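You operate a simulated robot arm through the tools that you are given. There is no shell and no other tool. Be economical: measure what you need, move in short steps, check, and stop when the job is done.

Carry out the task below with a simulated robot arm. There is one attempt and no reset: what you move stays moved.

JOB
Roll the coil on the shim board flat, 15-20 mm thick, and score it for joining.
Fine: hand roller, then the scoring brush along its top; both go back; lay the strap on the ware board.

It is judged by the outcome, as a careful person would: the job done as asked, and still so three seconds after it is handed in. It fails if anything else is knocked over, pushed out of place, dropped, spilled or broken.

ROBOT AND FRAMES
A 6-joint arm with a two-finger parallel gripper, fixed in place. Base frame: the origin is at the foot of the arm, x ahead of it, y to its left, z up; the work surface is at about z = 800. Lengths are in mm, angles in degrees, forces in N, time in s.
With the tool pointing down near the work surface it reaches from about 260 to 680 mm from the base axis. Its first joint turns from -66.0 to 66.0 degrees. Payload 2.9 kg.
Tool frame: the origin (TCP) lies between the finger pads and is the grasp point; the fingertips stand 30 mm ahead of it; z points along the fingers, y is the line along which they close. The gripper opens to 110 mm. The fingers are 20 mm wide and 10 mm thick; the gripper's body (48 by 112 mm) begins 55 mm behind the TCP.
Orientation is that of the tool frame in the base frame, as a unit quaternion [w, x, y, z]. With the fingers straight down and closing along the base's y, the tool's x points along the base's -x, its y along +y and its z along -z.

CONTROLS
- The arm moves only by the tool apply_moves. Its argument "deltas" is a list that holds one entry, the list of rows, each a list of 7 numbers: the shift along the tool's x, y, z in mm, then the turn, a rotation vector about the tool's x, y, z in degrees, then the opening, from 0 (shut) to 1 (fully open). In form: [[[dx, dy, dz, ax, ay, az, fingers], ...]]. A call has 1 to 8 rows; each row shifts and turns the commanded pose from where the row before left it, along the tool's axes as they then stand. Each row takes 0.2 s and may step no farther than 50 mm and 8.6 degrees from the row before; otherwise, or with a gripper value out of range, the whole call is refused. A pose out of reach is approached as far as the arm can. The call stops where the force on the tool passes 70 N (or 10 N more than at its start, if that is more) or the arm is blocked; 0.2 s more then pass. The fingers move at their own pace (about 108 mm/s each) and stop on an object; they squeeze with about 26 N. The grip force told is the motor's: it shows also when the fingers shut on nothing. Time passes only in rows, and 0.2 s behind the last, so rows that do not move let the fingers close. The reply holds the time, the measured pose of the TCP, the force on the tool along the base axes, the opening and the grip force, in the units named above and with some noise.
- Cameras (640 x 400 px; columns grow to the right, rows downward): "scene" is fixed at [57.5, 424.1, 1378.9]; the picture's right is [-0.89, -0.45, 0.00], its down [-0.28, 0.56, -0.78] and it looks along [0.35, -0.70, -0.62] (base axes); focal length 329 px, centre (320, 200). "wrist" rides on the gripper at [72, 17, -103] in the tool frame; the picture's right is [-0.23, 0.97, 0.00], its down [-0.76, -0.18, -0.62] and it looks along [-0.61, -0.14, 0.78] (tool axes); focal length 222 px, centre (320, 200). There is no depth. A picture from a camera that has moved, and an enlarged one, comes with that camera's place and axes in the base frame and with its lens.
- get_image(camera): a new picture of that camera. No time passes.
- zoom(camera, box): a new picture of the part [left, top, right, bottom] of that camera's present view, enlarged. No time passes.
- hand_in(): hands the job in; it is judged then, once.

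Work in short steps. Places have to be worked out from the pictures, the camera data and where the tool is seen: move nearer, look again, correct. Check each grasp and each placing, and mend what went wrong. You have 120 turns and 68 pictures in all, those below and enlarged ones among them. Open the gripper and draw the arm clear of the work before you hand the job in, unless the task says otherwise; then end with one line.

The tools are called after "Call:" as a command line: name --argument value ..., lists and objects as JSON in quotes. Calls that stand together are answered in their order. apply_moves: Moves the arm, as the interface text tells. Its arguments: {"type":"object","properties":{"deltas":{"type":"array","items":{"type":"array","items":{"type":"array","items":{"type":"number"}}}}},"required":["deltas"]} The other tools are called the same way: get_image (camera) takes a picture; zoom (camera, box) takes an enlarged picture of a part of a camera's view; hand_in () hands the job in.

At the start:

```text
time: 0.0
tcp_pos: [500.8, -105.7, 1109.2]
tool_rot: [0.001, 0.0, 1.0, -0.001]
wrist_force: [0.1, -0.4, -0.4]
grip_width: 109.9
finger_force: 0.0
```

scene: 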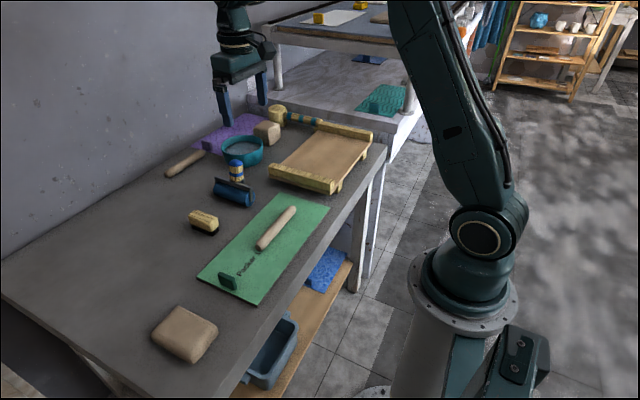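
wrist: 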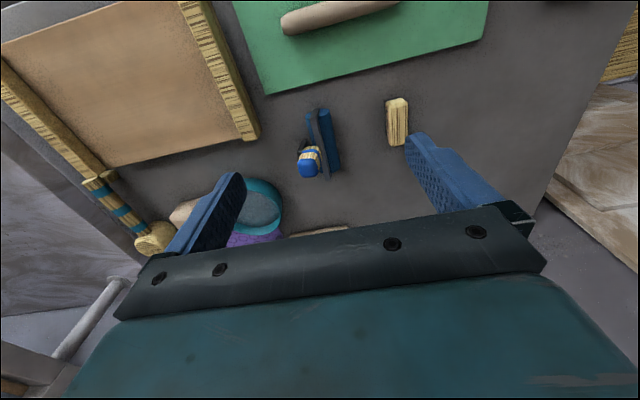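

I start by enlarging the scene to identify the objects: the coil on the green board, the blue roller, the brush, and the ware board.

Call:
zoom --camera "scene" --box '[160, 90, 400, 240]'

Call:
zoom --camera "scene" --box '[140, 180, 340, 305]'

Call:
zoom --camera "wrist" --box '[220, 0, 500, 175]'

```text
2.67 times, centred on (280, 165) of scene
camera zoom: at [57.5, 424.1, 1378.9], right [-0.89, -0.45, 0.0], down [-0.28, 0.56, -0.78], along [0.35, -0.7, -0.62], focal length 877 px, centre (427, 293)
```

zoom: 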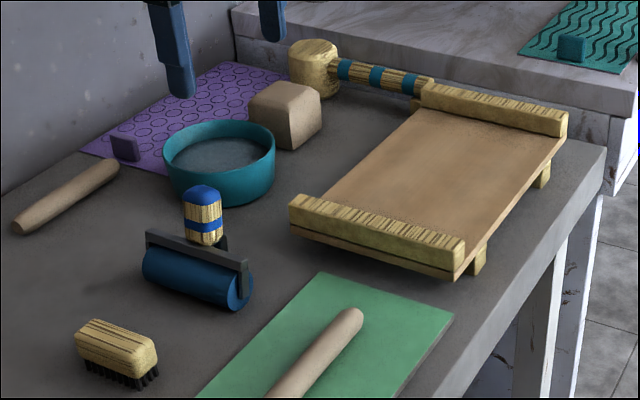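

```text
3.20 times, centred on (240, 242) of scene
camera zoom: at [57.5, 424.1, 1378.9], right [-0.89, -0.45, 0.0], down [-0.28, 0.56, -0.78], along [0.35, -0.7, -0.62], focal length 1053 px, centre (576, 64)
```

zoom: 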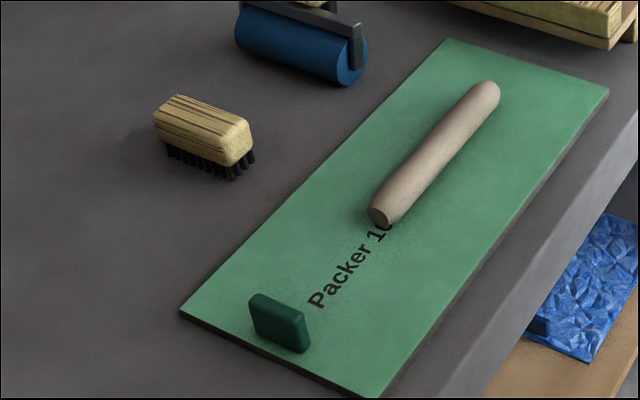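

```text
2.29 times, centred on (360, 88) of wrist
camera zoom: at [428.2, -88.7, 1214.2], right [0.23, 0.97, 0.0], down [0.76, -0.18, 0.62], along [0.61, -0.14, -0.78], focal length 508 px, centre (229, 457)
```

zoom: 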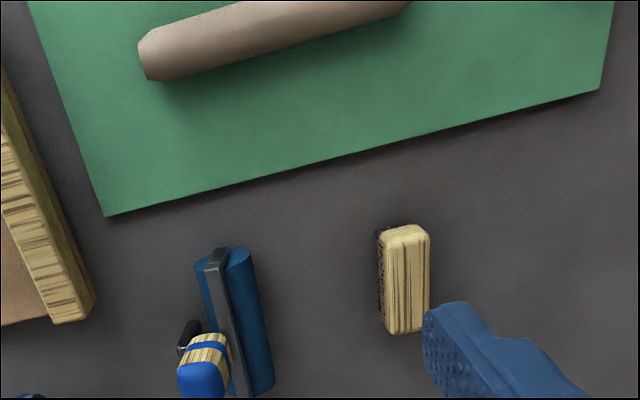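

The roller seems to lie with its axle along x near (600,-117), its handle leaning toward -y. The coil lies along y at x≈421. I lower the wrist camera for a closer look at the roller.

Call:
apply_moves --deltas '[[[0, 0, 40, 0, 0, 0, 1], [0, 0, 40, 0, 0, 0, 1], [0, 0, 40, 0, 0, 0, 1]]]'

Call:
get_image --camera "wrist"

Call:
zoom --camera "scene" --box '[190, 140, 270, 220]'

```text
time: 0.8
tcp_pos: [501.7, -104.2, 991.2]
tool_rot: [0.001, 0.0, 1.0, 0.0]
wrist_force: [-0.4, 0.2, 0.3]
grip_width: 110.0
finger_force: 0.1
```

```text
62 pictures are left
camera wrist: at [428.3, -87.7, 1094.7], right [0.23, 0.97, 0.0], down [0.76, -0.18, 0.62], along [0.61, -0.14, -0.78], focal length 222 px, centre (320, 200)
```

wrist: 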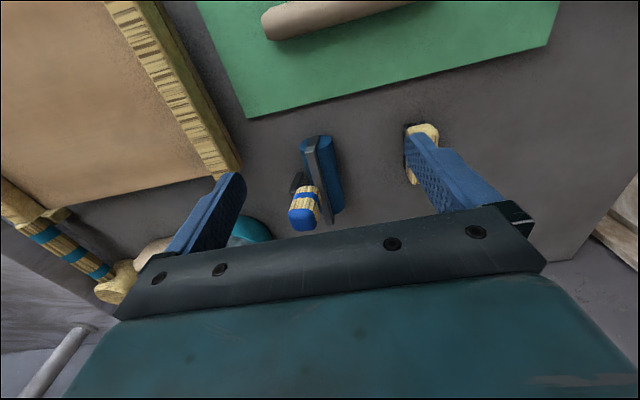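

```text
5.00 times, centred on (230, 180) of scene
camera zoom: at [57.5, 424.1, 1378.9], right [-0.89, -0.45, 0.0], down [-0.28, 0.56, -0.78], along [0.35, -0.7, -0.62], focal length 1645 px, centre (770, 300)
```

zoom: 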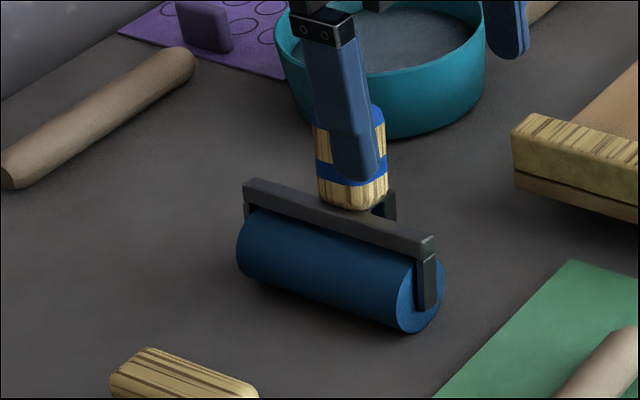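

I tilt the wrist for a low side view of the roller to measure its handle's lean, staying short of it in x.

Call:
apply_moves --deltas '[[[15, -8, 40, 0, 0, 0, 1], [15, 0, 40, 0, 0, 0, 1], [0, 0, 0, 0, -8, 0, 1], [0, 0, 0, 0, -8, 0, 1], [0, 0, 0, 0, -8, 0, 1], [0, 0, 0, 0, -8, 0, 1]]]'

Call:
get_image --camera "wrist"

```text
time: 2.2
tcp_pos: [470.1, -113.5, 910.9]
tool_rot: [0.277, 0.001, 0.961, 0.0]
wrist_force: [-0.4, -0.2, 0.1]
grip_width: 110.1
finger_force: 0.2
```

```text
60 pictures are left
camera wrist: at [354.1, -96.2, 960.1], right [0.19, 0.97, 0.12], down [0.31, -0.18, 0.93], along [0.93, -0.14, -0.34], focal length 222 px, centre (320, 200)
```

wrist: 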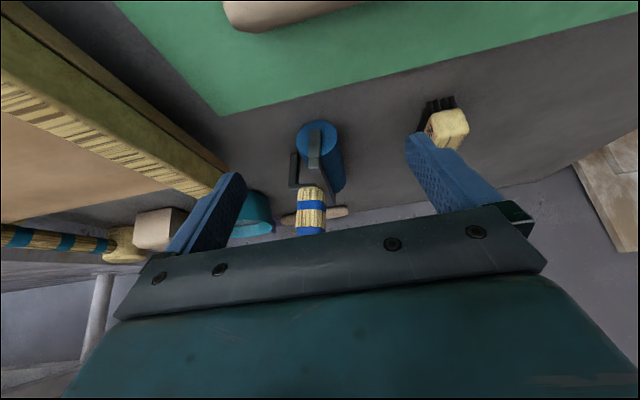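

The view is upside down (image down is up) but shows the roller's end. I enlarge it.

Call:
zoom --camera "wrist" --box '[260, 105, 380, 245]'

```text
2.86 times, centred on (320, 175) of wrist
camera zoom: at [354.1, -96.2, 960.1], right [0.19, 0.97, 0.12], down [0.31, -0.18, 0.93], along [0.93, -0.14, -0.34], focal length 635 px, centre (320, 271)
```

zoom: 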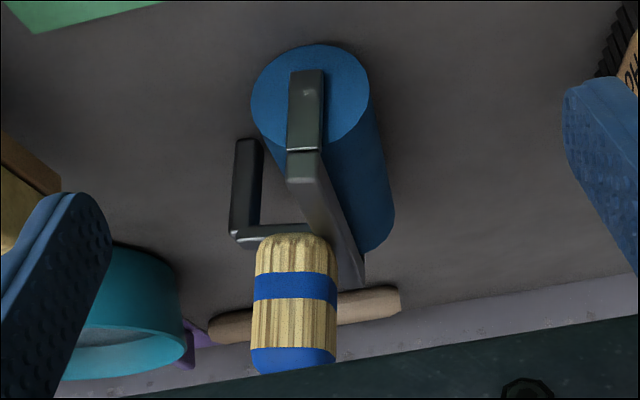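

The roller's handle (~33 mm across, leaning ~8° toward -y) stands at about (597,-145), z 856–910, with a support leg behind at y≈-160. I'll grasp it closing along x, so I level the tool, rise and yaw 90°.

Call:
apply_moves --deltas '[[[0, 0, -30, 0, 0, 0, 1], [0, 0, 0, 0, 8, 0, 1], [0, 0, 0, 0, 8, 0, 1], [0, 0, 0, 0, 8, 0, 1], [0, 0, 0, 0, 8, 0, 1], [-20, 0, -45, 0, 0, 0, 1], [0, 0, 0, 0, 0, 8, 1], [0, 0, 0, 0, 0, 8, 1]]]'

Call:
apply_moves --deltas '[[[0, 0, 0, 0, 0, 8.4, 1], [0, 0, 0, 0, 0, 8.4, 1], [0, 0, 0, 0, 0, 8.4, 1], [0, 0, 0, 0, 0, 8.4, 1], [0, 0, 0, 0, 0, 8.4, 1], [0, 0, 0, 0, 0, 8, 1], [0, 0, 0, 0, 0, 8, 1], [0, 0, 0, 0, 0, 8, 1]]]'

```text
time: 4.0
tcp_pos: [473.7, -114.0, 981.1]
tool_rot: [0.0, 0.139, 0.99, -0.001]
wrist_force: [0.2, -0.6, 1.2]
grip_width: 110.0
finger_force: 0.0
```

```text
time: 5.8
tcp_pos: [474.2, -112.8, 980.4]
tool_rot: [0.0, 0.658, 0.753, 0.0]
wrist_force: [0.2, -0.2, -0.4]
grip_width: 110.0
finger_force: 0.2
```

Almost at 90° yaw. I finish the turn, move above the handle (tool x is now base +y, tool y is base +x) and look.

Call:
apply_moves --deltas '[[[0, 0, 0, 0, 0, 8, 1], [-5, 40, 0, 0, 0, 0, 1], [-5, 40, 0, 0, 0, 0, 1], [-5, 43, 0, 0, 0, 0, 1]]]'

Call:
get_image --camera "wrist"

Call:
zoom --camera "scene" --box '[160, 90, 320, 240]'

```text
time: 6.8
tcp_pos: [596.9, -127.0, 983.1]
tool_rot: [0.0, 0.707, 0.707, 0.0]
wrist_force: [-0.4, 0.5, -0.8]
grip_width: 109.9
finger_force: 0.1
```

```text
58 pictures are left
camera wrist: at [613.8, -54.9, 1086.3], right [0.97, -0.23, 0.0], down [-0.18, -0.76, 0.62], along [-0.14, -0.61, -0.78], focal length 222 px, centre (320, 200)
```

wrist: 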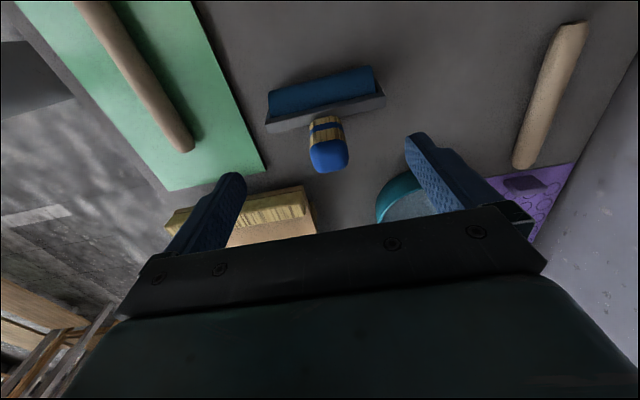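

```text
2.67 times, centred on (240, 165) of scene
camera zoom: at [57.5, 424.1, 1378.9], right [-0.89, -0.45, 0.0], down [-0.28, 0.56, -0.78], along [0.35, -0.7, -0.62], focal length 877 px, centre (533, 293)
```

zoom: 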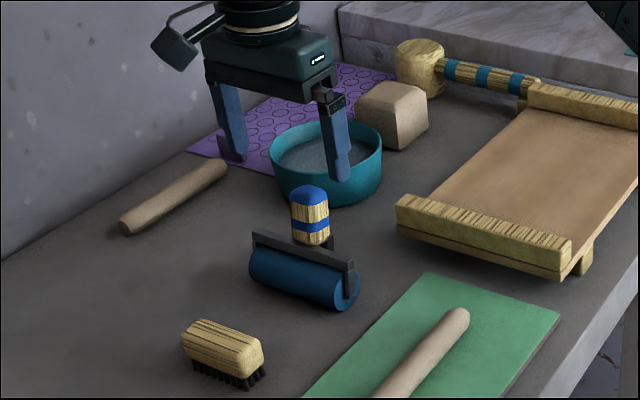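

Handle top reads (600,-151,908), consistent. I tilt 8° to match its lean, shift back in y, and descend partway.

Call:
apply_moves --deltas '[[[-32, 3, 0, 0, 0, 0, 0.7], [0, 0, 0, 0, 8, 0, 0.7], [0, 0, 35, 0, 0, 0, 0.7], [0, 0, 25, 0, 0, 0, 0.7]]]'

Call:
get_image --camera "wrist"

Call:
zoom --camera "scene" --box '[190, 130, 270, 220]'

```text
time: 7.8
tcp_pos: [598.8, -152.9, 923.0]
tool_rot: [-0.049, 0.705, 0.706, 0.049]
wrist_force: [-0.5, 0.7, -0.6]
grip_width: 77.1
finger_force: 0.0
```

```text
56 pictures are left
camera wrist: at [615.8, -95.3, 1035.5], right [0.97, -0.22, -0.03], down [-0.18, -0.84, 0.51], along [-0.14, -0.49, -0.86], focal length 222 px, centre (320, 200)
```

wrist: 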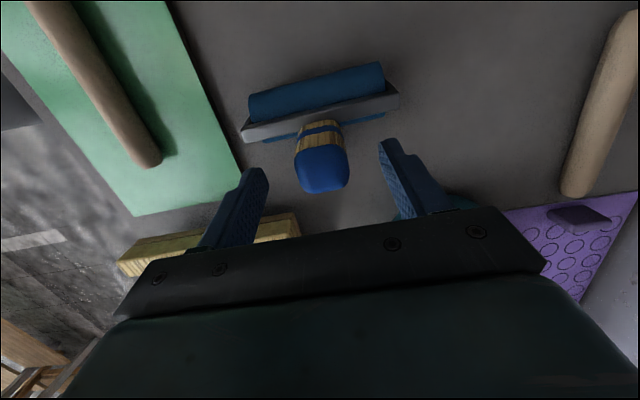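

```text
4.44 times, centred on (230, 175) of scene
camera zoom: at [57.5, 424.1, 1378.9], right [-0.89, -0.45, 0.0], down [-0.28, 0.56, -0.78], along [0.35, -0.7, -0.62], focal length 1462 px, centre (720, 311)
```

zoom: 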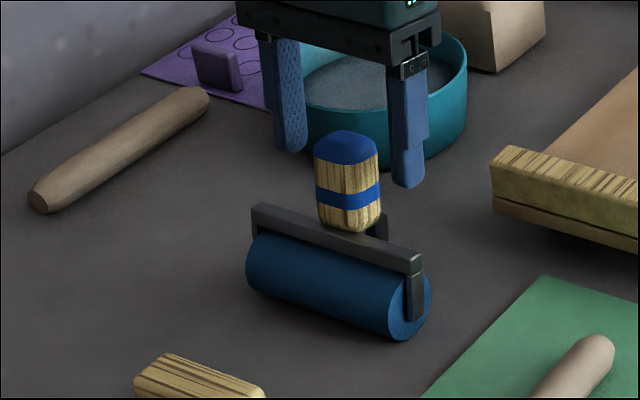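

The handle is centred between the fingers. I descend to z≈889 and close.

Call:
apply_moves --deltas '[[[1, 1, 18, 0, 0, 0, 0.6], [1, 0, 16, 0, 0, 0, 0.6], [0, 0, 0, 0, 0, 0, 0.2], [0, 0, 0, 0, 0, 0, 0.1], [0, 0, 0, 0, 0, 0, 0.1]]]'

Call:
zoom --camera "scene" --box '[190, 130, 270, 220]'

```text
time: 9.0
tcp_pos: [600.3, -146.8, 888.8]
tool_rot: [-0.05, 0.705, 0.705, 0.05]
wrist_force: [-3.4, 0.2, 1.0]
grip_width: 33.8
finger_force: 26.2
```

```text
4.44 times, centred on (230, 175) of scene
camera zoom: at [57.4, 424.2, 1378.9], right [-0.89, -0.45, 0.0], down [-0.28, 0.56, -0.78], along [0.35, -0.7, -0.62], focal length 1462 px, centre (720, 311)
```

zoom: 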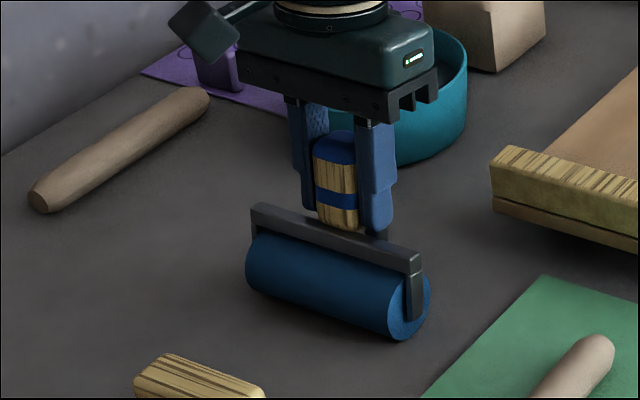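

Grip is firm (33.8 mm, 26 N). I lift straight up 80 mm and check that the roller comes along.

Call:
apply_moves --deltas '[[[2.8, 0, -19.8, 0, 0, 0, 0.1], [4.2, 0, -29.7, 0, 0, 0, 0.1], [4.2, 0, -29.7, 0, 0, 0, 0.1]]]'

Call:
zoom --camera "scene" --box '[190, 100, 310, 220]'

```text
time: 9.8
tcp_pos: [600.0, -145.8, 967.5]
tool_rot: [-0.049, 0.706, 0.705, 0.048]
wrist_force: [0.9, 0.5, 0.2]
grip_width: 11.1
finger_force: 0.1
```

```text
3.33 times, centred on (250, 160) of scene
camera zoom: at [57.5, 424.1, 1378.9], right [-0.89, -0.45, 0.0], down [-0.28, 0.56, -0.78], along [0.35, -0.7, -0.62], focal length 1097 px, centre (553, 333)
```

zoom: 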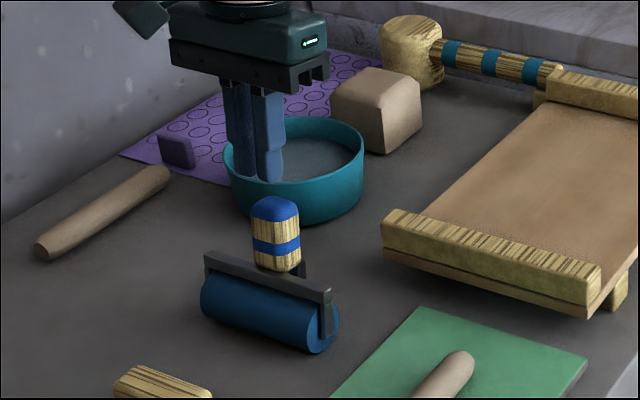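

The handle slipped out on lifting; the roller stands where it was. I'll look from here, then grip deeper and lift more slowly.

Call:
apply_moves --deltas '[[[0, 0, 0, 0, 0, 0, 0.7], [0, 0, 0, 0, 0, 0, 0.7]]]'

Call:
zoom --camera "wrist" --box '[220, 40, 420, 200]'

```text
time: 10.4
tcp_pos: [600.4, -146.3, 969.1]
tool_rot: [-0.05, 0.705, 0.706, 0.049]
wrist_force: [0.1, -0.3, 0.8]
grip_width: 77.0
finger_force: 0.1
```

```text
2.50 times, centred on (320, 120) of wrist
camera zoom: at [617.6, -89.1, 1082.0], right [0.97, -0.23, -0.03], down [-0.18, -0.84, 0.51], along [-0.14, -0.49, -0.86], focal length 555 px, centre (320, 400)
```

zoom: 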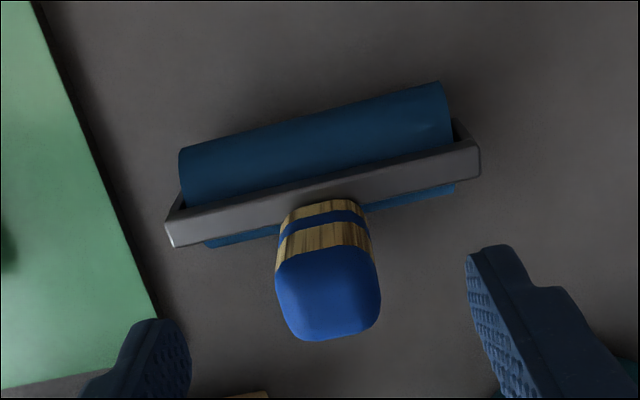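

The roller hasn't moved (handle top ≈(601,-150,908), bar at y≈-128 parallel to x). I go back down about 7 mm deeper, close fully and wait.

Call:
apply_moves --deltas '[[[-9, 0, 35, 0, 0, 0, 0.6], [-4, 0, 30, 0, 0, 0, 0.6], [0, 0, 14, 0, 0, 0, 0.6], [0, 0, 8, 0, 0, 0, 0.6], [0, 0, 0, 0, 0, 0, 0], [0, 0, 0, 0, 0, 0, 0], [0, 0, 0, 0, 0, 0, 0]]]'

```text
time: 12.0
tcp_pos: [601.6, -147.0, 879.3]
tool_rot: [-0.049, 0.705, 0.706, 0.049]
wrist_force: [1.6, -2.3, 12.5]
grip_width: 33.8
finger_force: 25.7
```

There is 12 N upward: tips just touch the bracket. I now lift slowly in small steps and watch the grip.

Call:
apply_moves --deltas '[[[0.3, 0, -2, 0, 0, 0, 0], [0.4, 0, -3, 0, 0, 0, 0], [0.4, 0, -3, 0, 0, 0, 0], [0.4, 0, -3, 0, 0, 0, 0]]]'

Call:
zoom --camera "scene" --box '[190, 130, 270, 220]'

```text
time: 13.0
tcp_pos: [602.8, -145.7, 888.7]
tool_rot: [-0.05, 0.705, 0.705, 0.049]
wrist_force: [-0.1, -1.4, -2.4]
grip_width: 33.6
finger_force: 25.9
```

```text
4.44 times, centred on (230, 175) of scene
camera zoom: at [57.6, 424.1, 1378.9], right [-0.89, -0.45, 0.0], down [-0.28, 0.56, -0.78], along [0.35, -0.7, -0.62], focal length 1462 px, centre (720, 311)
```

zoom: 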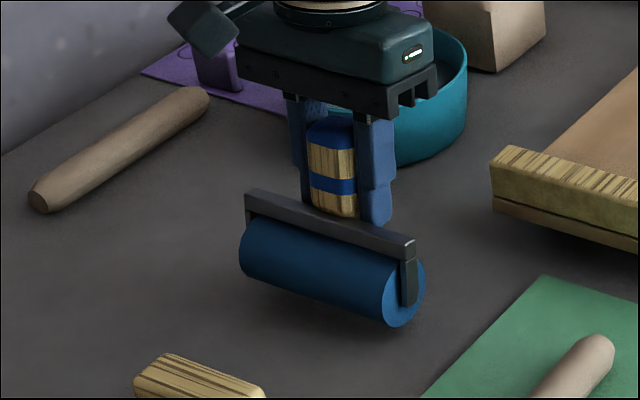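

The roller is lifting with the gripper now. I keep lifting gently, then begin tilting it so that the axle sits under the grip and the support leg rises.

Call:
apply_moves --deltas '[[[1, 0, -8, 0, 0, 0, 0], [2, 0, -14, 0, 0, 0, 0], [2, 0, -14, 0, 0, 0, 0], [2, 0, -14, 0, 0, 0, 0], [1.5, 0, -12, 0, 0, 0, 0], [0, 0, -6, 0, -4, 0, 0], [0, 0, 0, 0, -5, 0, 0], [0, 0, 0, 0, -5, 0, 0]]]'

Call:
zoom --camera "scene" --box '[190, 100, 280, 220]'

```text
time: 14.8
tcp_pos: [601.6, -148.4, 959.2]
tool_rot: [0.038, 0.705, 0.707, -0.037]
wrist_force: [-0.3, -0.3, -2.6]
grip_width: 33.9
finger_force: 26.0
```

```text
3.33 times, centred on (235, 160) of scene
camera zoom: at [57.6, 424.1, 1378.9], right [-0.89, -0.45, 0.0], down [-0.28, 0.56, -0.78], along [0.35, -0.7, -0.62], focal length 1097 px, centre (603, 333)
```

zoom: 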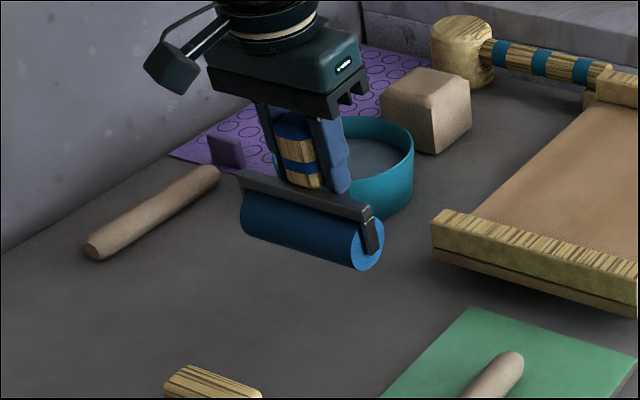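

Held steady. I tilt another 6° and carry the roller gently over toward the coil at x≈421.

Call:
apply_moves --deltas '[[[0, -15, 0, 0, -3, 0, 0], [0, -25, 0, 0, -3, 0, 0], [0, -30, 0, 0, 0, 0, 0], [0, -30, 0, 0, 0, 0, 0], [0, -30, 0, 0, 0, 0, 0], [0, -30, 0, 0, 0, 0, 0], [0, -20, 0, 0, 0, 0, 0]]]'

Call:
get_image --camera "scene"

Call:
get_image --camera "wrist"

```text
time: 16.4
tcp_pos: [421.4, -147.0, 960.9]
tool_rot: [0.074, 0.703, 0.704, -0.074]
wrist_force: [0.1, -0.2, -3.2]
grip_width: 34.1
finger_force: 26.2
```

```text
49 pictures are left
```

scene: 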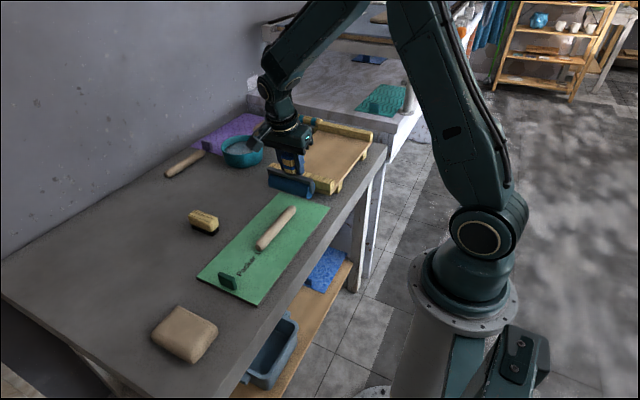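

```text
48 pictures are left
camera wrist: at [439.1, -54.5, 1046.9], right [0.97, -0.22, 0.05], down [-0.18, -0.62, 0.77], along [-0.14, -0.76, -0.64], focal length 222 px, centre (320, 200)
```

wrist: 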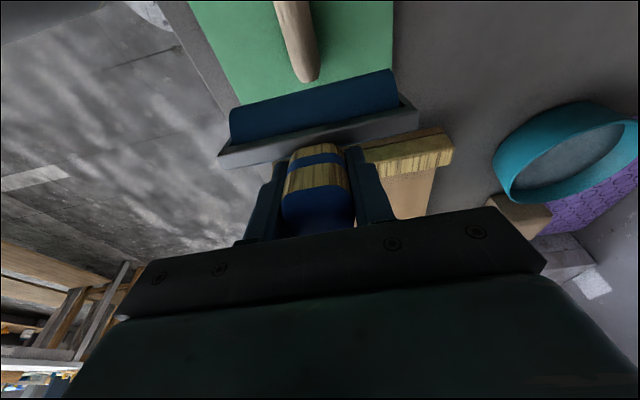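

I enlarge the coil and the board's edge to gauge heights (coil diameter, board thickness).

Call:
zoom --camera "scene" --box '[245, 195, 335, 255]'

Call:
zoom --camera "scene" --box '[190, 250, 280, 310]'

```text
6.67 times, centred on (290, 225) of scene
camera zoom: at [57.5, 424.1, 1378.9], right [-0.89, -0.45, 0.0], down [-0.28, 0.56, -0.78], along [0.35, -0.7, -0.62], focal length 2193 px, centre (520, 33)
```

zoom: 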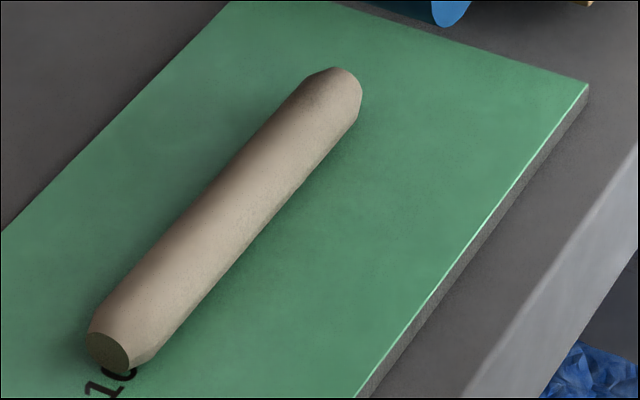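

```text
6.67 times, centred on (235, 280) of scene
camera zoom: at [57.5, 424.1, 1378.9], right [-0.89, -0.45, 0.0], down [-0.28, 0.56, -0.78], along [0.35, -0.7, -0.62], focal length 2193 px, centre (887, -333)
```

zoom: 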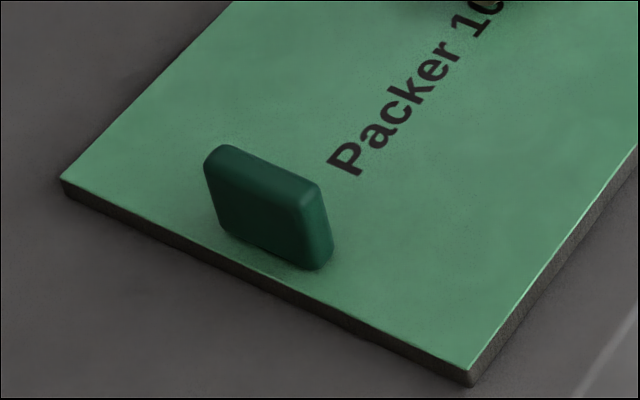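

Board ≈10 mm thick (top ≈810), coil ≈26 mm in diameter. To calibrate the roller's height I'll touch it gently onto bare board past the coil's +y end, before the tab.

Call:
apply_moves --deltas '[[[15, 0, -3.2, 0, 0, 0, 0], [29, 0, -6.2, 0, 0, 0, 0], [30, 0, -6.4, 0, 0, 0, 0], [30, 0, -6.4, 0, 0, 0, 0], [30, 0, -6.4, 0, 0, 0, 0], [30, 0, -6.4, 0, 0, 0, 0], [20, 0, -4.2, 0, 0, 0, 0], [9, 0, -2, 0, 0, 0, 0]]]'

Call:
apply_moves --deltas '[[[-3.1, 0, 14.7, 0, 0, 0, 0], [-4.2, 0, 19.6, 0, 0, 0, 0], [-2.1, 0, 9.8, 0, 0, 0, 0]]]'

Call:
zoom --camera "scene" --box '[180, 170, 330, 300]'

```text
time: 18.2
tcp_pos: [420.8, 49.4, 961.1]
tool_rot: [0.074, 0.703, 0.704, -0.073]
wrist_force: [0.4, -0.4, -2.1]
grip_width: 33.8
finger_force: 26.0
```

```text
time: 19.0
tcp_pos: [421.1, 30.9, 918.7]
tool_rot: [0.074, 0.703, 0.703, -0.074]
wrist_force: [0.8, 1.4, -3.4]
grip_width: 33.8
finger_force: 26.0
```

```text
3.08 times, centred on (255, 235) of scene
camera zoom: at [57.5, 424.1, 1378.9], right [-0.89, -0.45, 0.0], down [-0.28, 0.56, -0.78], along [0.35, -0.7, -0.62], focal length 1012 px, centre (520, 92)
```

zoom: 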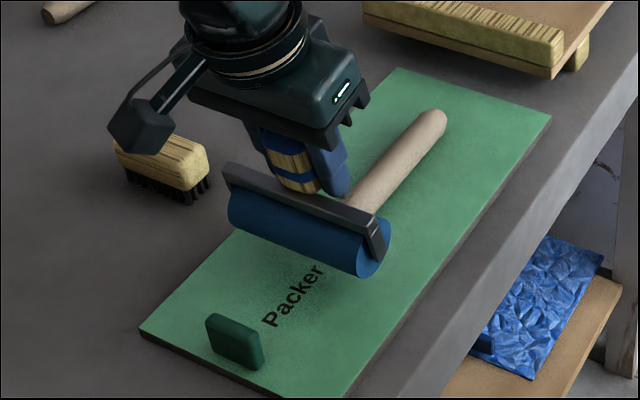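

I had a sign slip in y (now y=31). I correct to y≈53 and lower in small steps until contact.

Call:
apply_moves --deltas '[[[11, 0, -2.3, 0, 0, 0, 0], [11, 0, -2.3, 0, 0, 0, 0], [1.7, 0, 7.8, 0, 0, 0, 0], [1.7, 0, 7.8, 0, 0, 0, 0]]]'

Call:
apply_moves --deltas '[[[0.4, 0, 2, 0, 0, 0, 0], [0.4, 0, 2, 0, 0, 0, 0]]]'

```text
time: 20.0
tcp_pos: [421.3, 55.9, 903.2]
tool_rot: [0.074, 0.704, 0.703, -0.072]
wrist_force: [-4.1, 6.2, 17.5]
grip_width: 34.1
finger_force: 25.9
```

```text
time: 20.6
tcp_pos: [421.9, 54.9, 900.4]
tool_rot: [0.074, 0.703, 0.703, -0.073]
wrist_force: [0.5, 8.1, 17.8]
grip_width: 34.2
finger_force: 26.1
```

Contact came at TCP ≈903, a little higher than computed. I look before going on.

Call:
zoom --camera "scene" --box '[200, 170, 310, 290]'

Call:
zoom --camera "wrist" --box '[200, 50, 440, 250]'

```text
3.33 times, centred on (255, 230) of scene
camera zoom: at [57.3, 424.3, 1378.8], right [-0.89, -0.45, 0.0], down [-0.28, 0.56, -0.78], along [0.35, -0.7, -0.62], focal length 1097 px, centre (537, 100)
```

zoom: 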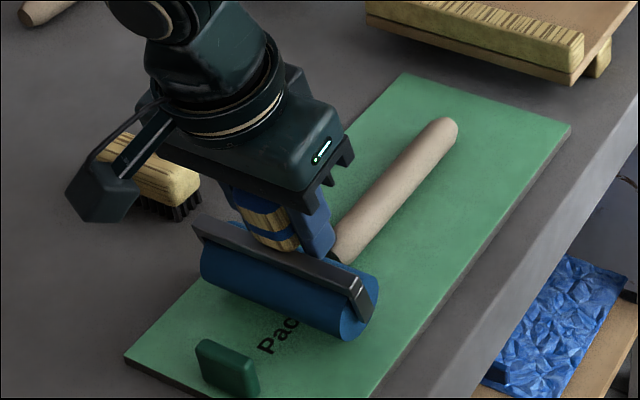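

```text
2.00 times, centred on (320, 150) of wrist
camera zoom: at [438.7, 147.3, 986.2], right [0.97, -0.22, 0.05], down [-0.18, -0.62, 0.77], along [-0.14, -0.76, -0.64], focal length 444 px, centre (320, 300)
```

zoom: 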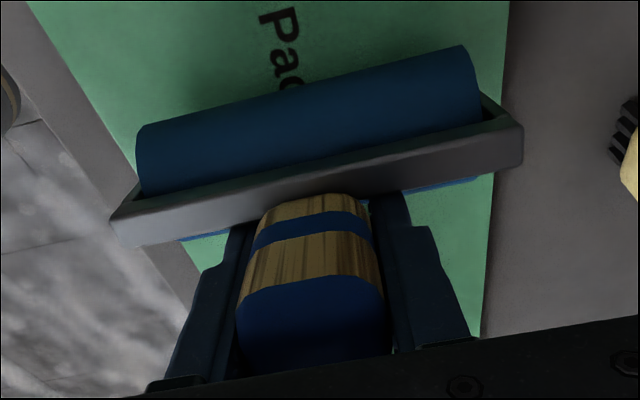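

The roller rests on the board; the handle is slipping down-seat a little in the grip at ~18 N. I press further in small steps to seat the bracket against the fingertips, which gives a firm push and a reference.

Call:
apply_moves --deltas '[[[0.3, 0, 1.5, 0, 0, 0, 0], [0.3, 0, 1.5, 0, 0, 0, 0]]]'

Call:
apply_moves --deltas '[[[0.3, 0, 1.5, 0, 0, 0, 0], [0.3, 0, 1.5, 0, 0, 0, 0]]]'

Call:
apply_moves --deltas '[[[0.3, 0, 1.5, 0, 0, 0, 0], [0.3, 0, 1.5, 0, 0, 0, 0]]]'

```text
time: 21.2
tcp_pos: [421.4, 54.7, 896.0]
tool_rot: [0.075, 0.703, 0.704, -0.073]
wrist_force: [1.6, 7.2, 17.7]
grip_width: 33.4
finger_force: 25.9
```

```text
time: 21.8
tcp_pos: [420.0, 54.1, 892.8]
tool_rot: [0.075, 0.703, 0.704, -0.073]
wrist_force: [-2.8, 9.8, 30.5]
grip_width: 34.2
finger_force: 25.5
```

```text
time: 22.4
tcp_pos: [422.4, 53.8, 891.0]
tool_rot: [0.074, 0.703, 0.703, -0.073]
wrist_force: [-6.1, 15.4, 42.1]
grip_width: 33.7
finger_force: 26.1
```

The roller is seated: board contact corresponds to TCP z≈893.5, so 17–18 mm thickness means TCP ≈911. I lift to 938 and move over the coil's middle (y≈-65).

Call:
apply_moves --deltas '[[[-3.1, 0, -14.7, 0, 0, 0, 0], [-4.2, 0, -19.6, 0, 0, 0, 0], [-2.5, 0, -11.7, 0, 0, 0, 0], [-29.3, 0, 6.2, 0, 0, 0, 0], [-29.3, 0, 6.2, 0, 0, 0, 0], [-29.3, 0, 6.2, 0, 0, 0, 0], [-25, 0, 5.3, 0, 0, 0, 0]]]'

Call:
zoom --camera "scene" --box '[200, 150, 340, 290]'

```text
time: 24.0
tcp_pos: [421.0, -61.3, 935.4]
tool_rot: [0.074, 0.703, 0.704, -0.074]
wrist_force: [0.5, 1.2, -2.6]
grip_width: 33.8
finger_force: 26.0
```

```text
2.86 times, centred on (270, 220) of scene
camera zoom: at [57.5, 424.1, 1378.9], right [-0.89, -0.45, 0.0], down [-0.28, 0.56, -0.78], along [0.35, -0.7, -0.62], focal length 940 px, centre (463, 143)
```

zoom: 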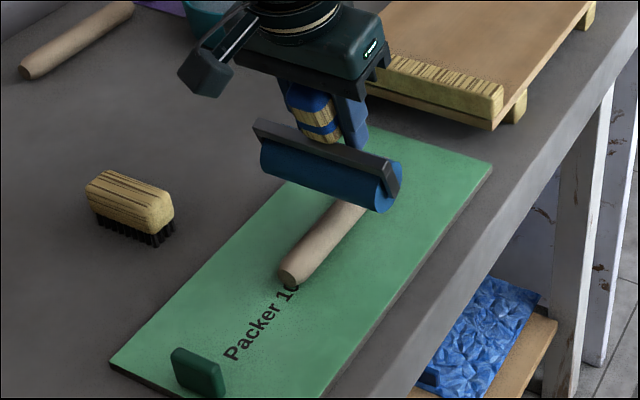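

Roller hovers over the coil's middle, coil undisturbed. I lower to feel the coil's top.

Call:
apply_moves --deltas '[[[1.7, 0, 7.8, 0, 0, 0, 0], [1.2, 0, 5.5, 0, 0, 0, 0], [0.4, 0, 2, 0, 0, 0, 0]]]'

Call:
apply_moves --deltas '[[[0.4, 0, 2, 0, 0, 0, 0], [0, 0, 0, 0, 0, 0, 0]]]'

Call:
apply_moves --deltas '[[[0.4, 0, 2, 0, 0, 0, 0], [0, 0, 0, 0, 0, 0, 0]]]'

```text
time: 24.8
tcp_pos: [422.0, -61.0, 920.6]
tool_rot: [0.074, 0.703, 0.703, -0.074]
wrist_force: [0.2, -0.1, -3.1]
grip_width: 33.8
finger_force: 26.0
```

```text
time: 25.4
tcp_pos: [420.2, -61.4, 918.7]
tool_rot: [0.073, 0.703, 0.704, -0.074]
wrist_force: [-0.7, -0.2, -3.3]
grip_width: 33.8
finger_force: 25.7
```

```text
time: 26.0
tcp_pos: [421.3, -60.7, 916.3]
tool_rot: [0.073, 0.703, 0.703, -0.074]
wrist_force: [0.0, 0.4, -2.4]
grip_width: 33.8
finger_force: 25.7
```

No contact force yet at TCP 916. I look closely.

Call:
zoom --camera "scene" --box '[255, 180, 325, 250]'

Call:
zoom --camera "wrist" --box '[200, 0, 440, 200]'

```text
5.71 times, centred on (290, 215) of scene
camera zoom: at [57.5, 424.1, 1378.9], right [-0.89, -0.45, 0.0], down [-0.28, 0.56, -0.78], along [0.35, -0.7, -0.62], focal length 1880 px, centre (491, 114)
```

zoom: 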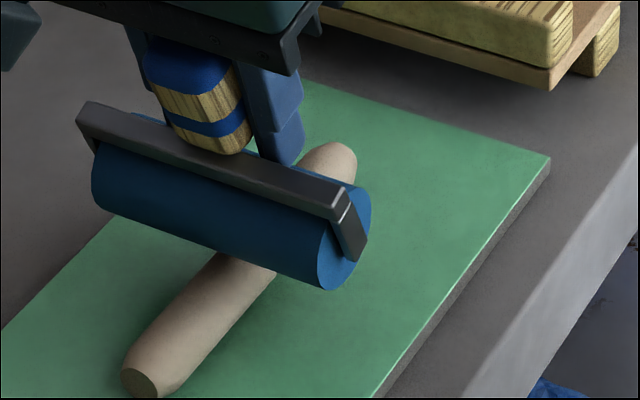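

```text
2.00 times, centred on (320, 100) of wrist
camera zoom: at [438.9, 31.1, 1003.2], right [0.97, -0.22, 0.05], down [-0.18, -0.62, 0.77], along [-0.14, -0.76, -0.64], focal length 444 px, centre (320, 400)
```

zoom: 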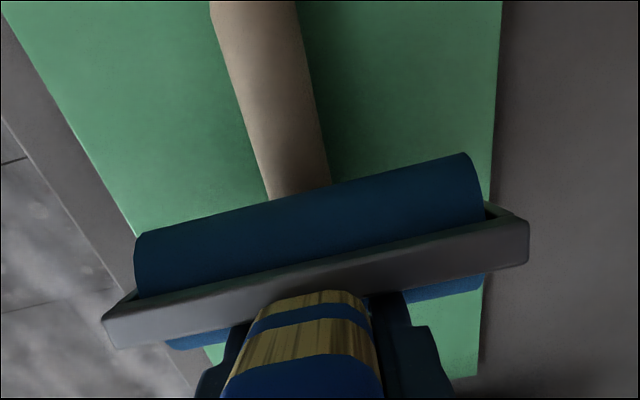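

It looks nearly touching. I continue down in small steps.

Call:
apply_moves --deltas '[[[0.4, 0, 1.5, 0, 0, 0, 0], [0, 0, 0, 0, 0, 0, 0]]]'

Call:
apply_moves --deltas '[[[0.3, 0, 1.5, 0, 0, 0, 0], [0, 0, 0, 0, 0, 0, 0]]]'

Call:
apply_moves --deltas '[[[0.2, 0, 1, 0, 0, 0, 0], [0, 0, 0, 0, 0, 0, 0]]]'

```text
time: 26.6
tcp_pos: [421.0, -62.0, 914.5]
tool_rot: [0.073, 0.704, 0.703, -0.074]
wrist_force: [0.6, 0.8, -2.0]
grip_width: 34.1
finger_force: 25.5
```

```text
time: 27.2
tcp_pos: [422.0, -60.9, 913.0]
tool_rot: [0.074, 0.704, 0.703, -0.074]
wrist_force: [0.7, 0.0, -3.7]
grip_width: 33.7
finger_force: 25.7
```

```text
time: 27.8
tcp_pos: [421.4, -61.4, 912.4]
tool_rot: [0.074, 0.703, 0.704, -0.073]
wrist_force: [-0.9, -0.7, -3.7]
grip_width: 34.0
finger_force: 25.9
```

Still no force; I'll check for deformation by rolling 30 mm toward +y at this height and looking.

Call:
apply_moves --deltas '[[[9.8, 0, -2.1, 0, 0, 0, 0], [9.8, 0, -2.1, 0, 0, 0, 0], [9.8, 0, -2.1, 0, 0, 0, 0]]]'

Call:
zoom --camera "scene" --box '[250, 180, 320, 250]'

```text
time: 28.6
tcp_pos: [421.7, -31.4, 913.7]
tool_rot: [0.074, 0.703, 0.703, -0.074]
wrist_force: [1.0, -0.1, -3.4]
grip_width: 33.8
finger_force: 25.7
```

```text
5.71 times, centred on (285, 215) of scene
camera zoom: at [57.5, 424.1, 1378.9], right [-0.89, -0.45, 0.0], down [-0.28, 0.56, -0.78], along [0.35, -0.7, -0.62], focal length 1880 px, centre (520, 114)
```

zoom: 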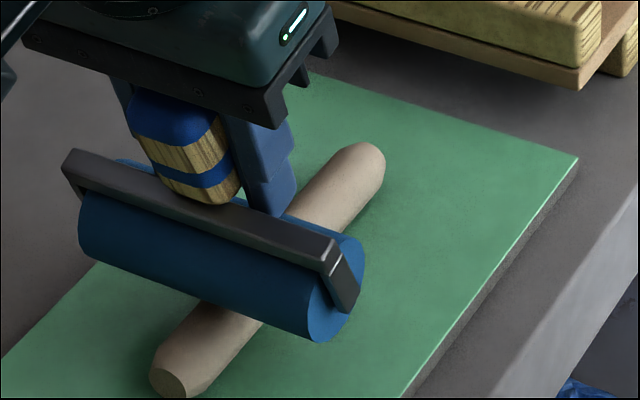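

No visible flattening yet; the roller is likely just skimming. I continue lowering here in small steps until I feel the clay.

Call:
apply_moves --deltas '[[[0.3, 0, 1.5, 0, 0, 0, 0], [0.3, 0, 1.5, 0, 0, 0, 0], [0, 0, 0, 0, 0, 0, 0]]]'

Call:
apply_moves --deltas '[[[0.3, 0, 1.5, 0, 0, 0, 0], [0, 0, 0, 0, 0, 0, 0]]]'

```text
time: 29.4
tcp_pos: [422.1, -29.5, 912.1]
tool_rot: [0.075, 0.704, 0.703, -0.073]
wrist_force: [-5.3, 2.9, 29.2]
grip_width: 33.7
finger_force: 25.4
```

```text
time: 30.0
tcp_pos: [422.6, -28.5, 907.2]
tool_rot: [0.073, 0.701, 0.705, -0.072]
wrist_force: [-1.5, 6.8, 22.4]
grip_width: 33.8
finger_force: 27.4
```

Contact at ~912 (29 N), and now 907 at 22 N — something yielded. I look.

Call:
zoom --camera "scene" --box '[250, 180, 320, 250]'

Call:
zoom --camera "wrist" --box '[200, 0, 440, 200]'

```text
5.71 times, centred on (285, 215) of scene
camera zoom: at [57.4, 424.4, 1378.8], right [-0.89, -0.45, 0.0], down [-0.28, 0.56, -0.78], along [0.35, -0.7, -0.62], focal length 1880 px, centre (520, 114)
```

zoom: 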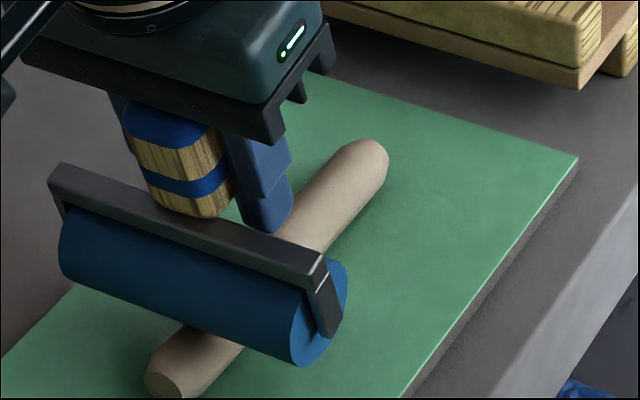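

```text
2.00 times, centred on (320, 100) of wrist
camera zoom: at [438.9, 62.5, 993.8], right [0.97, -0.22, 0.05], down [-0.18, -0.62, 0.77], along [-0.14, -0.75, -0.64], focal length 444 px, centre (320, 400)
```

zoom: 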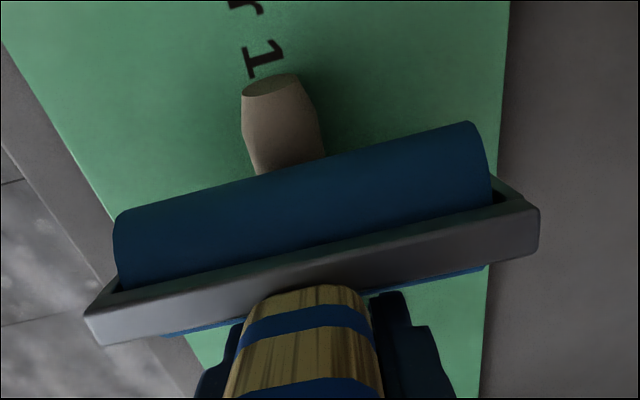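

The roller pivoted in the grip about x (axle crept +y): closing along x resists that poorly. I'll set it back on its stand at home and regrasp closing along y, with both fingertips resting on its frame. First lift and move back.

Call:
apply_moves --deltas '[[[-2.1, 0, -9.8, 0, 0, 0, 0], [-4.2, 0, -19.6, 0, 0, 0, 0], [-6.2, 0, -29.3, 0, 0, 0, 0], [-15, 20, 3.1, 0, 4, 0, 0], [-24, 30, 3.1, 0, 4, 0, 0], [-25, 30, 0.9, 0, 4, 0, 0], [-25, 30, 0, 0, 4, 0, 0], [-25, 30, -1, 0, 2, 0, 0]]]'

Call:
get_image --camera "scene"

```text
time: 31.8
tcp_pos: [561.1, -146.6, 965.5]
tool_rot: [-0.036, 0.706, 0.707, 0.037]
wrist_force: [-0.5, 0.1, -3.3]
grip_width: 33.7
finger_force: 26.0
```

```text
36 pictures are left
```

scene: 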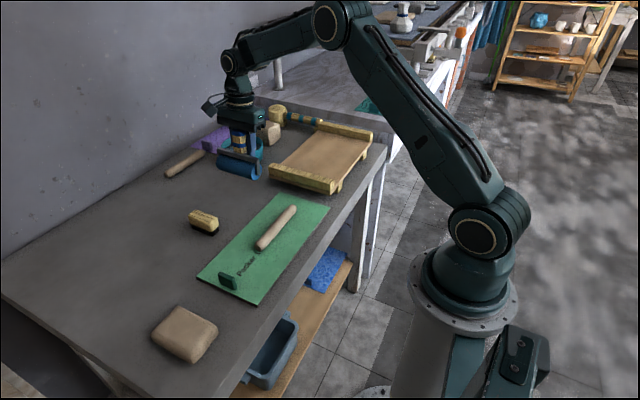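

I move to the home x and look closely at the roller's lean before setting it down.

Call:
apply_moves --deltas '[[[0, 20, 0, 0, -4, 0, 0], [0, 20, 0, 0, -4, 0, 0], [0, 0, 0, 0, 0, 0, 0]]]'

Call:
zoom --camera "scene" --box '[195, 100, 285, 210]'

```text
time: 32.6
tcp_pos: [600.5, -146.9, 967.6]
tool_rot: [0.012, 0.707, 0.707, -0.011]
wrist_force: [0.2, -0.3, -2.9]
grip_width: 33.8
finger_force: 25.7
```

```text
3.64 times, centred on (240, 155) of scene
camera zoom: at [57.6, 424.1, 1378.9], right [-0.89, -0.45, 0.0], down [-0.28, 0.56, -0.78], along [0.35, -0.7, -0.62], focal length 1196 px, centre (611, 364)
```

zoom: 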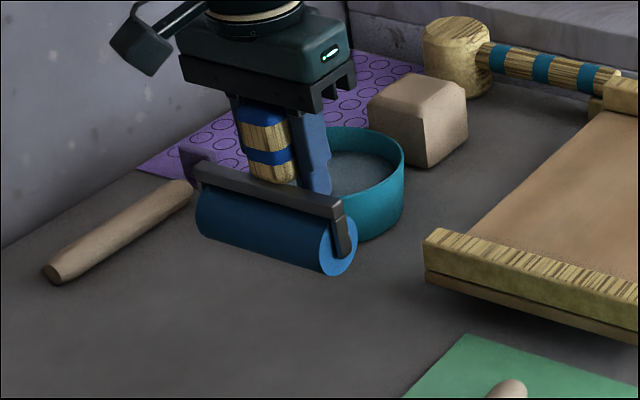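

Its lean relative to standing is about -9°, so I tilt back +8° and lower toward the table at home, slowly at the end.

Call:
apply_moves --deltas '[[[0, 0, 0, 0, 4, 0, 0], [0, 0, 0, 0, 4, 0, 0], [-2.1, 1, 20, 0, 0, 0, 0], [-3.1, 0, 30, 0, 0, 0, 0], [-2.1, 0, 20, 0, 0, 0, 0], [-0.8, 0, 8, 0, 0, 0, 0]]]'

Call:
apply_moves --deltas '[[[-0.3, 0, 3, 0, 0, 0, 0], [-0.3, 0, 3, 0, 0, 0, 0]]]'

```text
time: 34.0
tcp_pos: [602.1, -144.3, 888.0]
tool_rot: [-0.037, 0.706, 0.706, 0.037]
wrist_force: [0.0, 1.2, -2.4]
grip_width: 34.0
finger_force: 26.3
```

```text
time: 34.6
tcp_pos: [602.7, -144.9, 882.4]
tool_rot: [-0.037, 0.706, 0.706, 0.036]
wrist_force: [0.5, 0.1, -2.8]
grip_width: 33.7
finger_force: 25.5
```

Not yet touching; I continue to lower in small steps.

Call:
apply_moves --deltas '[[[-0.2, 0, 2, 0, 0, 0, 0], [-0.2, 0, 2, 0, 0, 0, 0]]]'

Call:
apply_moves --deltas '[[[-0.2, 0, 1.5, 0, 0, 0, 0], [-0.1, 0, 1.5, 0, 0, 0, 0]]]'

Call:
zoom --camera "scene" --box '[195, 120, 285, 220]'

```text
time: 35.2
tcp_pos: [601.2, -146.1, 879.4]
tool_rot: [-0.037, 0.706, 0.706, 0.037]
wrist_force: [0.0, 0.0, -2.1]
grip_width: 33.5
finger_force: 26.2
```

```text
time: 35.8
tcp_pos: [602.8, -145.5, 876.1]
tool_rot: [-0.037, 0.706, 0.707, 0.037]
wrist_force: [-0.1, -0.6, -2.9]
grip_width: 34.0
finger_force: 25.8
```

```text
4.00 times, centred on (240, 170) of scene
camera zoom: at [57.6, 424.1, 1378.9], right [-0.89, -0.45, 0.0], down [-0.28, 0.56, -0.78], along [0.35, -0.7, -0.62], focal length 1316 px, centre (640, 320)
```

zoom: 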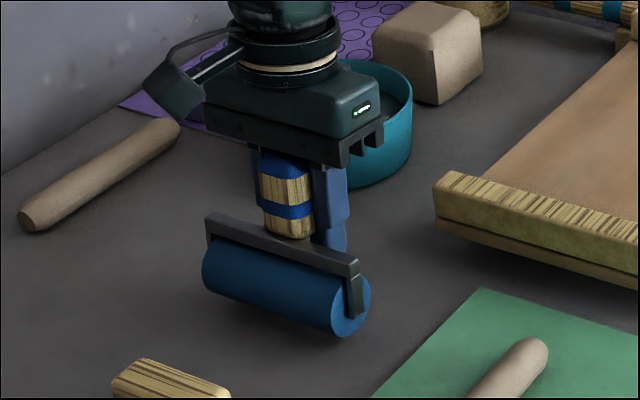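

Nearly down; the handle now sits deeper in the gripper. I keep lowering until contact.

Call:
apply_moves --deltas '[[[-0.2, 0, 1.5, 0, 0, 0, 0], [-0.1, 0, 1.5, 0, 0, 0, 0]]]'

Call:
apply_moves --deltas '[[[-0.2, 0, 1.5, 0, 0, 0, 0], [-0.1, 0, 1, 0, 0, 0, 0]]]'

Call:
apply_moves --deltas '[[[-0.2, 0, 1.5, 0, 0, 0, 0], [-0.1, 0, 1, 0, 0, 0, 0]]]'

```text
time: 36.4
tcp_pos: [601.7, -144.7, 872.8]
tool_rot: [-0.037, 0.706, 0.706, 0.037]
wrist_force: [0.1, 1.5, -2.8]
grip_width: 34.0
finger_force: 26.3
```

```text
time: 37.0
tcp_pos: [602.7, -145.5, 871.7]
tool_rot: [-0.037, 0.706, 0.706, 0.037]
wrist_force: [0.5, -0.1, -2.8]
grip_width: 34.1
finger_force: 25.9
```

```text
time: 37.6
tcp_pos: [602.4, -145.4, 869.0]
tool_rot: [-0.036, 0.706, 0.706, 0.037]
wrist_force: [0.4, 0.3, -3.1]
grip_width: 33.8
finger_force: 26.5
```

Call:
apply_moves --deltas '[[[-0.2, 0, 1.5, 0, 0, 0, 0], [-0.1, 0, 1, 0, 0, 0, 0]]]'

Call:
zoom --camera "scene" --box '[195, 120, 285, 220]'

```text
time: 38.2
tcp_pos: [602.0, -145.4, 864.8]
tool_rot: [-0.037, 0.707, 0.705, 0.036]
wrist_force: [-0.1, -0.2, -2.0]
grip_width: 33.8
finger_force: 25.8
```

```text
4.00 times, centred on (240, 170) of scene
camera zoom: at [57.6, 424.1, 1378.9], right [-0.89, -0.45, 0.0], down [-0.28, 0.56, -0.78], along [0.35, -0.7, -0.62], focal length 1316 px, centre (640, 320)
```

zoom: 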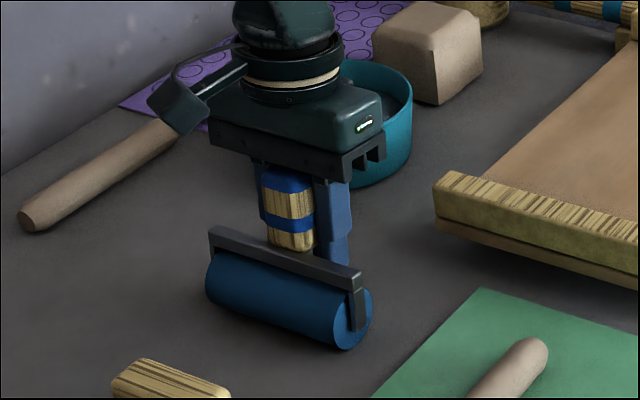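

Call:
apply_moves --deltas '[[[-0.2, 0, 1.5, 0, 0, 0, 0], [0, 0, 0, 0, 0, 0, 0]]]'

Call:
apply_moves --deltas '[[[-0.2, 0, 1.5, 0, 0, 0, 0], [0, 0, 0, 0, 0, 0, 0]]]'

Call:
apply_moves --deltas '[[[-0.2, 0, 1.5, 0, 0, 0, 0], [0, 0, 0, 0, 0, 0, 0]]]'

```text
time: 38.8
tcp_pos: [602.9, -144.7, 864.0]
tool_rot: [-0.037, 0.706, 0.706, 0.037]
wrist_force: [-2.6, 4.2, 3.1]
grip_width: 34.1
finger_force: 25.8
```

```text
time: 39.4
tcp_pos: [601.5, -147.2, 864.4]
tool_rot: [-0.036, 0.707, 0.706, 0.038]
wrist_force: [-6.2, 0.1, 14.8]
grip_width: 34.0
finger_force: 26.1
```

```text
time: 40.0
tcp_pos: [602.5, -146.7, 863.5]
tool_rot: [-0.037, 0.707, 0.706, 0.036]
wrist_force: [-6.4, -2.5, 23.4]
grip_width: 33.8
finger_force: 26.2
```

Touchdown at TCP ≈864. I ease off 2 mm, open, wait, and rise slowly clear of the handle.

Call:
apply_moves --deltas '[[[0.2, 0, -2, 0, 0, 0, 0], [0, 0, 0, 0, 0, 0, 0.5], [0, 0, 0, 0, 0, 0, 0.6], [2, 0, -15, 0, 0, 0, 0.7], [3, 0, -30, 0, 0, 0, 0.7], [4, 0, -40, 0, 0, 0, 0.7], [4, 0, -40, 0, 0, 0, 0.7]]]'

Call:
get_image --camera "wrist"

Call:
zoom --camera "scene" --box '[195, 120, 285, 220]'

```text
time: 41.6
tcp_pos: [602.6, -145.3, 989.2]
tool_rot: [-0.037, 0.707, 0.706, 0.037]
wrist_force: [-0.1, 0.0, 0.6]
grip_width: 76.8
finger_force: 0.2
```

```text
32 pictures are left
camera wrist: at [619.2, -83.9, 1101.4], right [0.97, -0.23, -0.02], down [-0.18, -0.82, 0.54], along [-0.14, -0.52, -0.84], focal length 222 px, centre (320, 200)
```

wrist: 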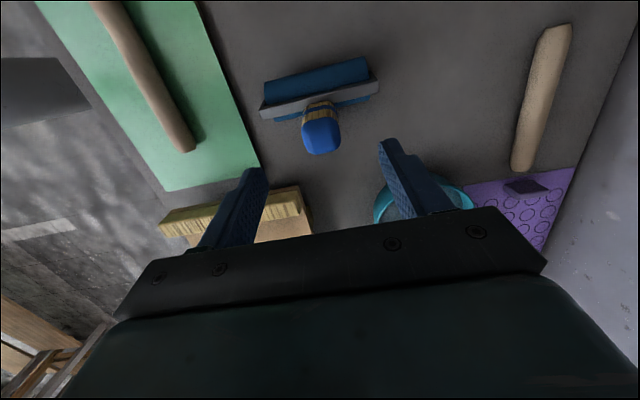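

```text
4.00 times, centred on (240, 170) of scene
camera zoom: at [57.5, 424.1, 1378.9], right [-0.89, -0.45, 0.0], down [-0.28, 0.56, -0.78], along [0.35, -0.7, -0.62], focal length 1316 px, centre (640, 320)
```

zoom: 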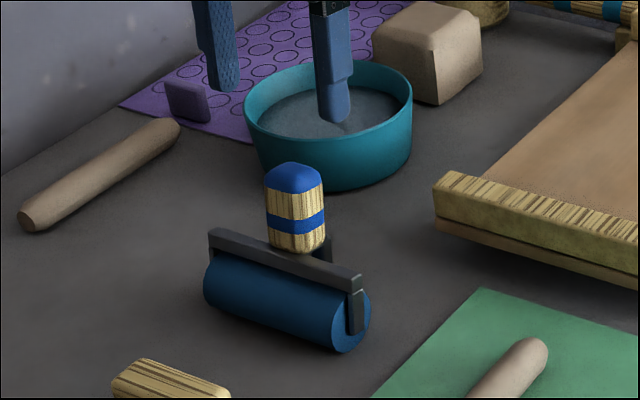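

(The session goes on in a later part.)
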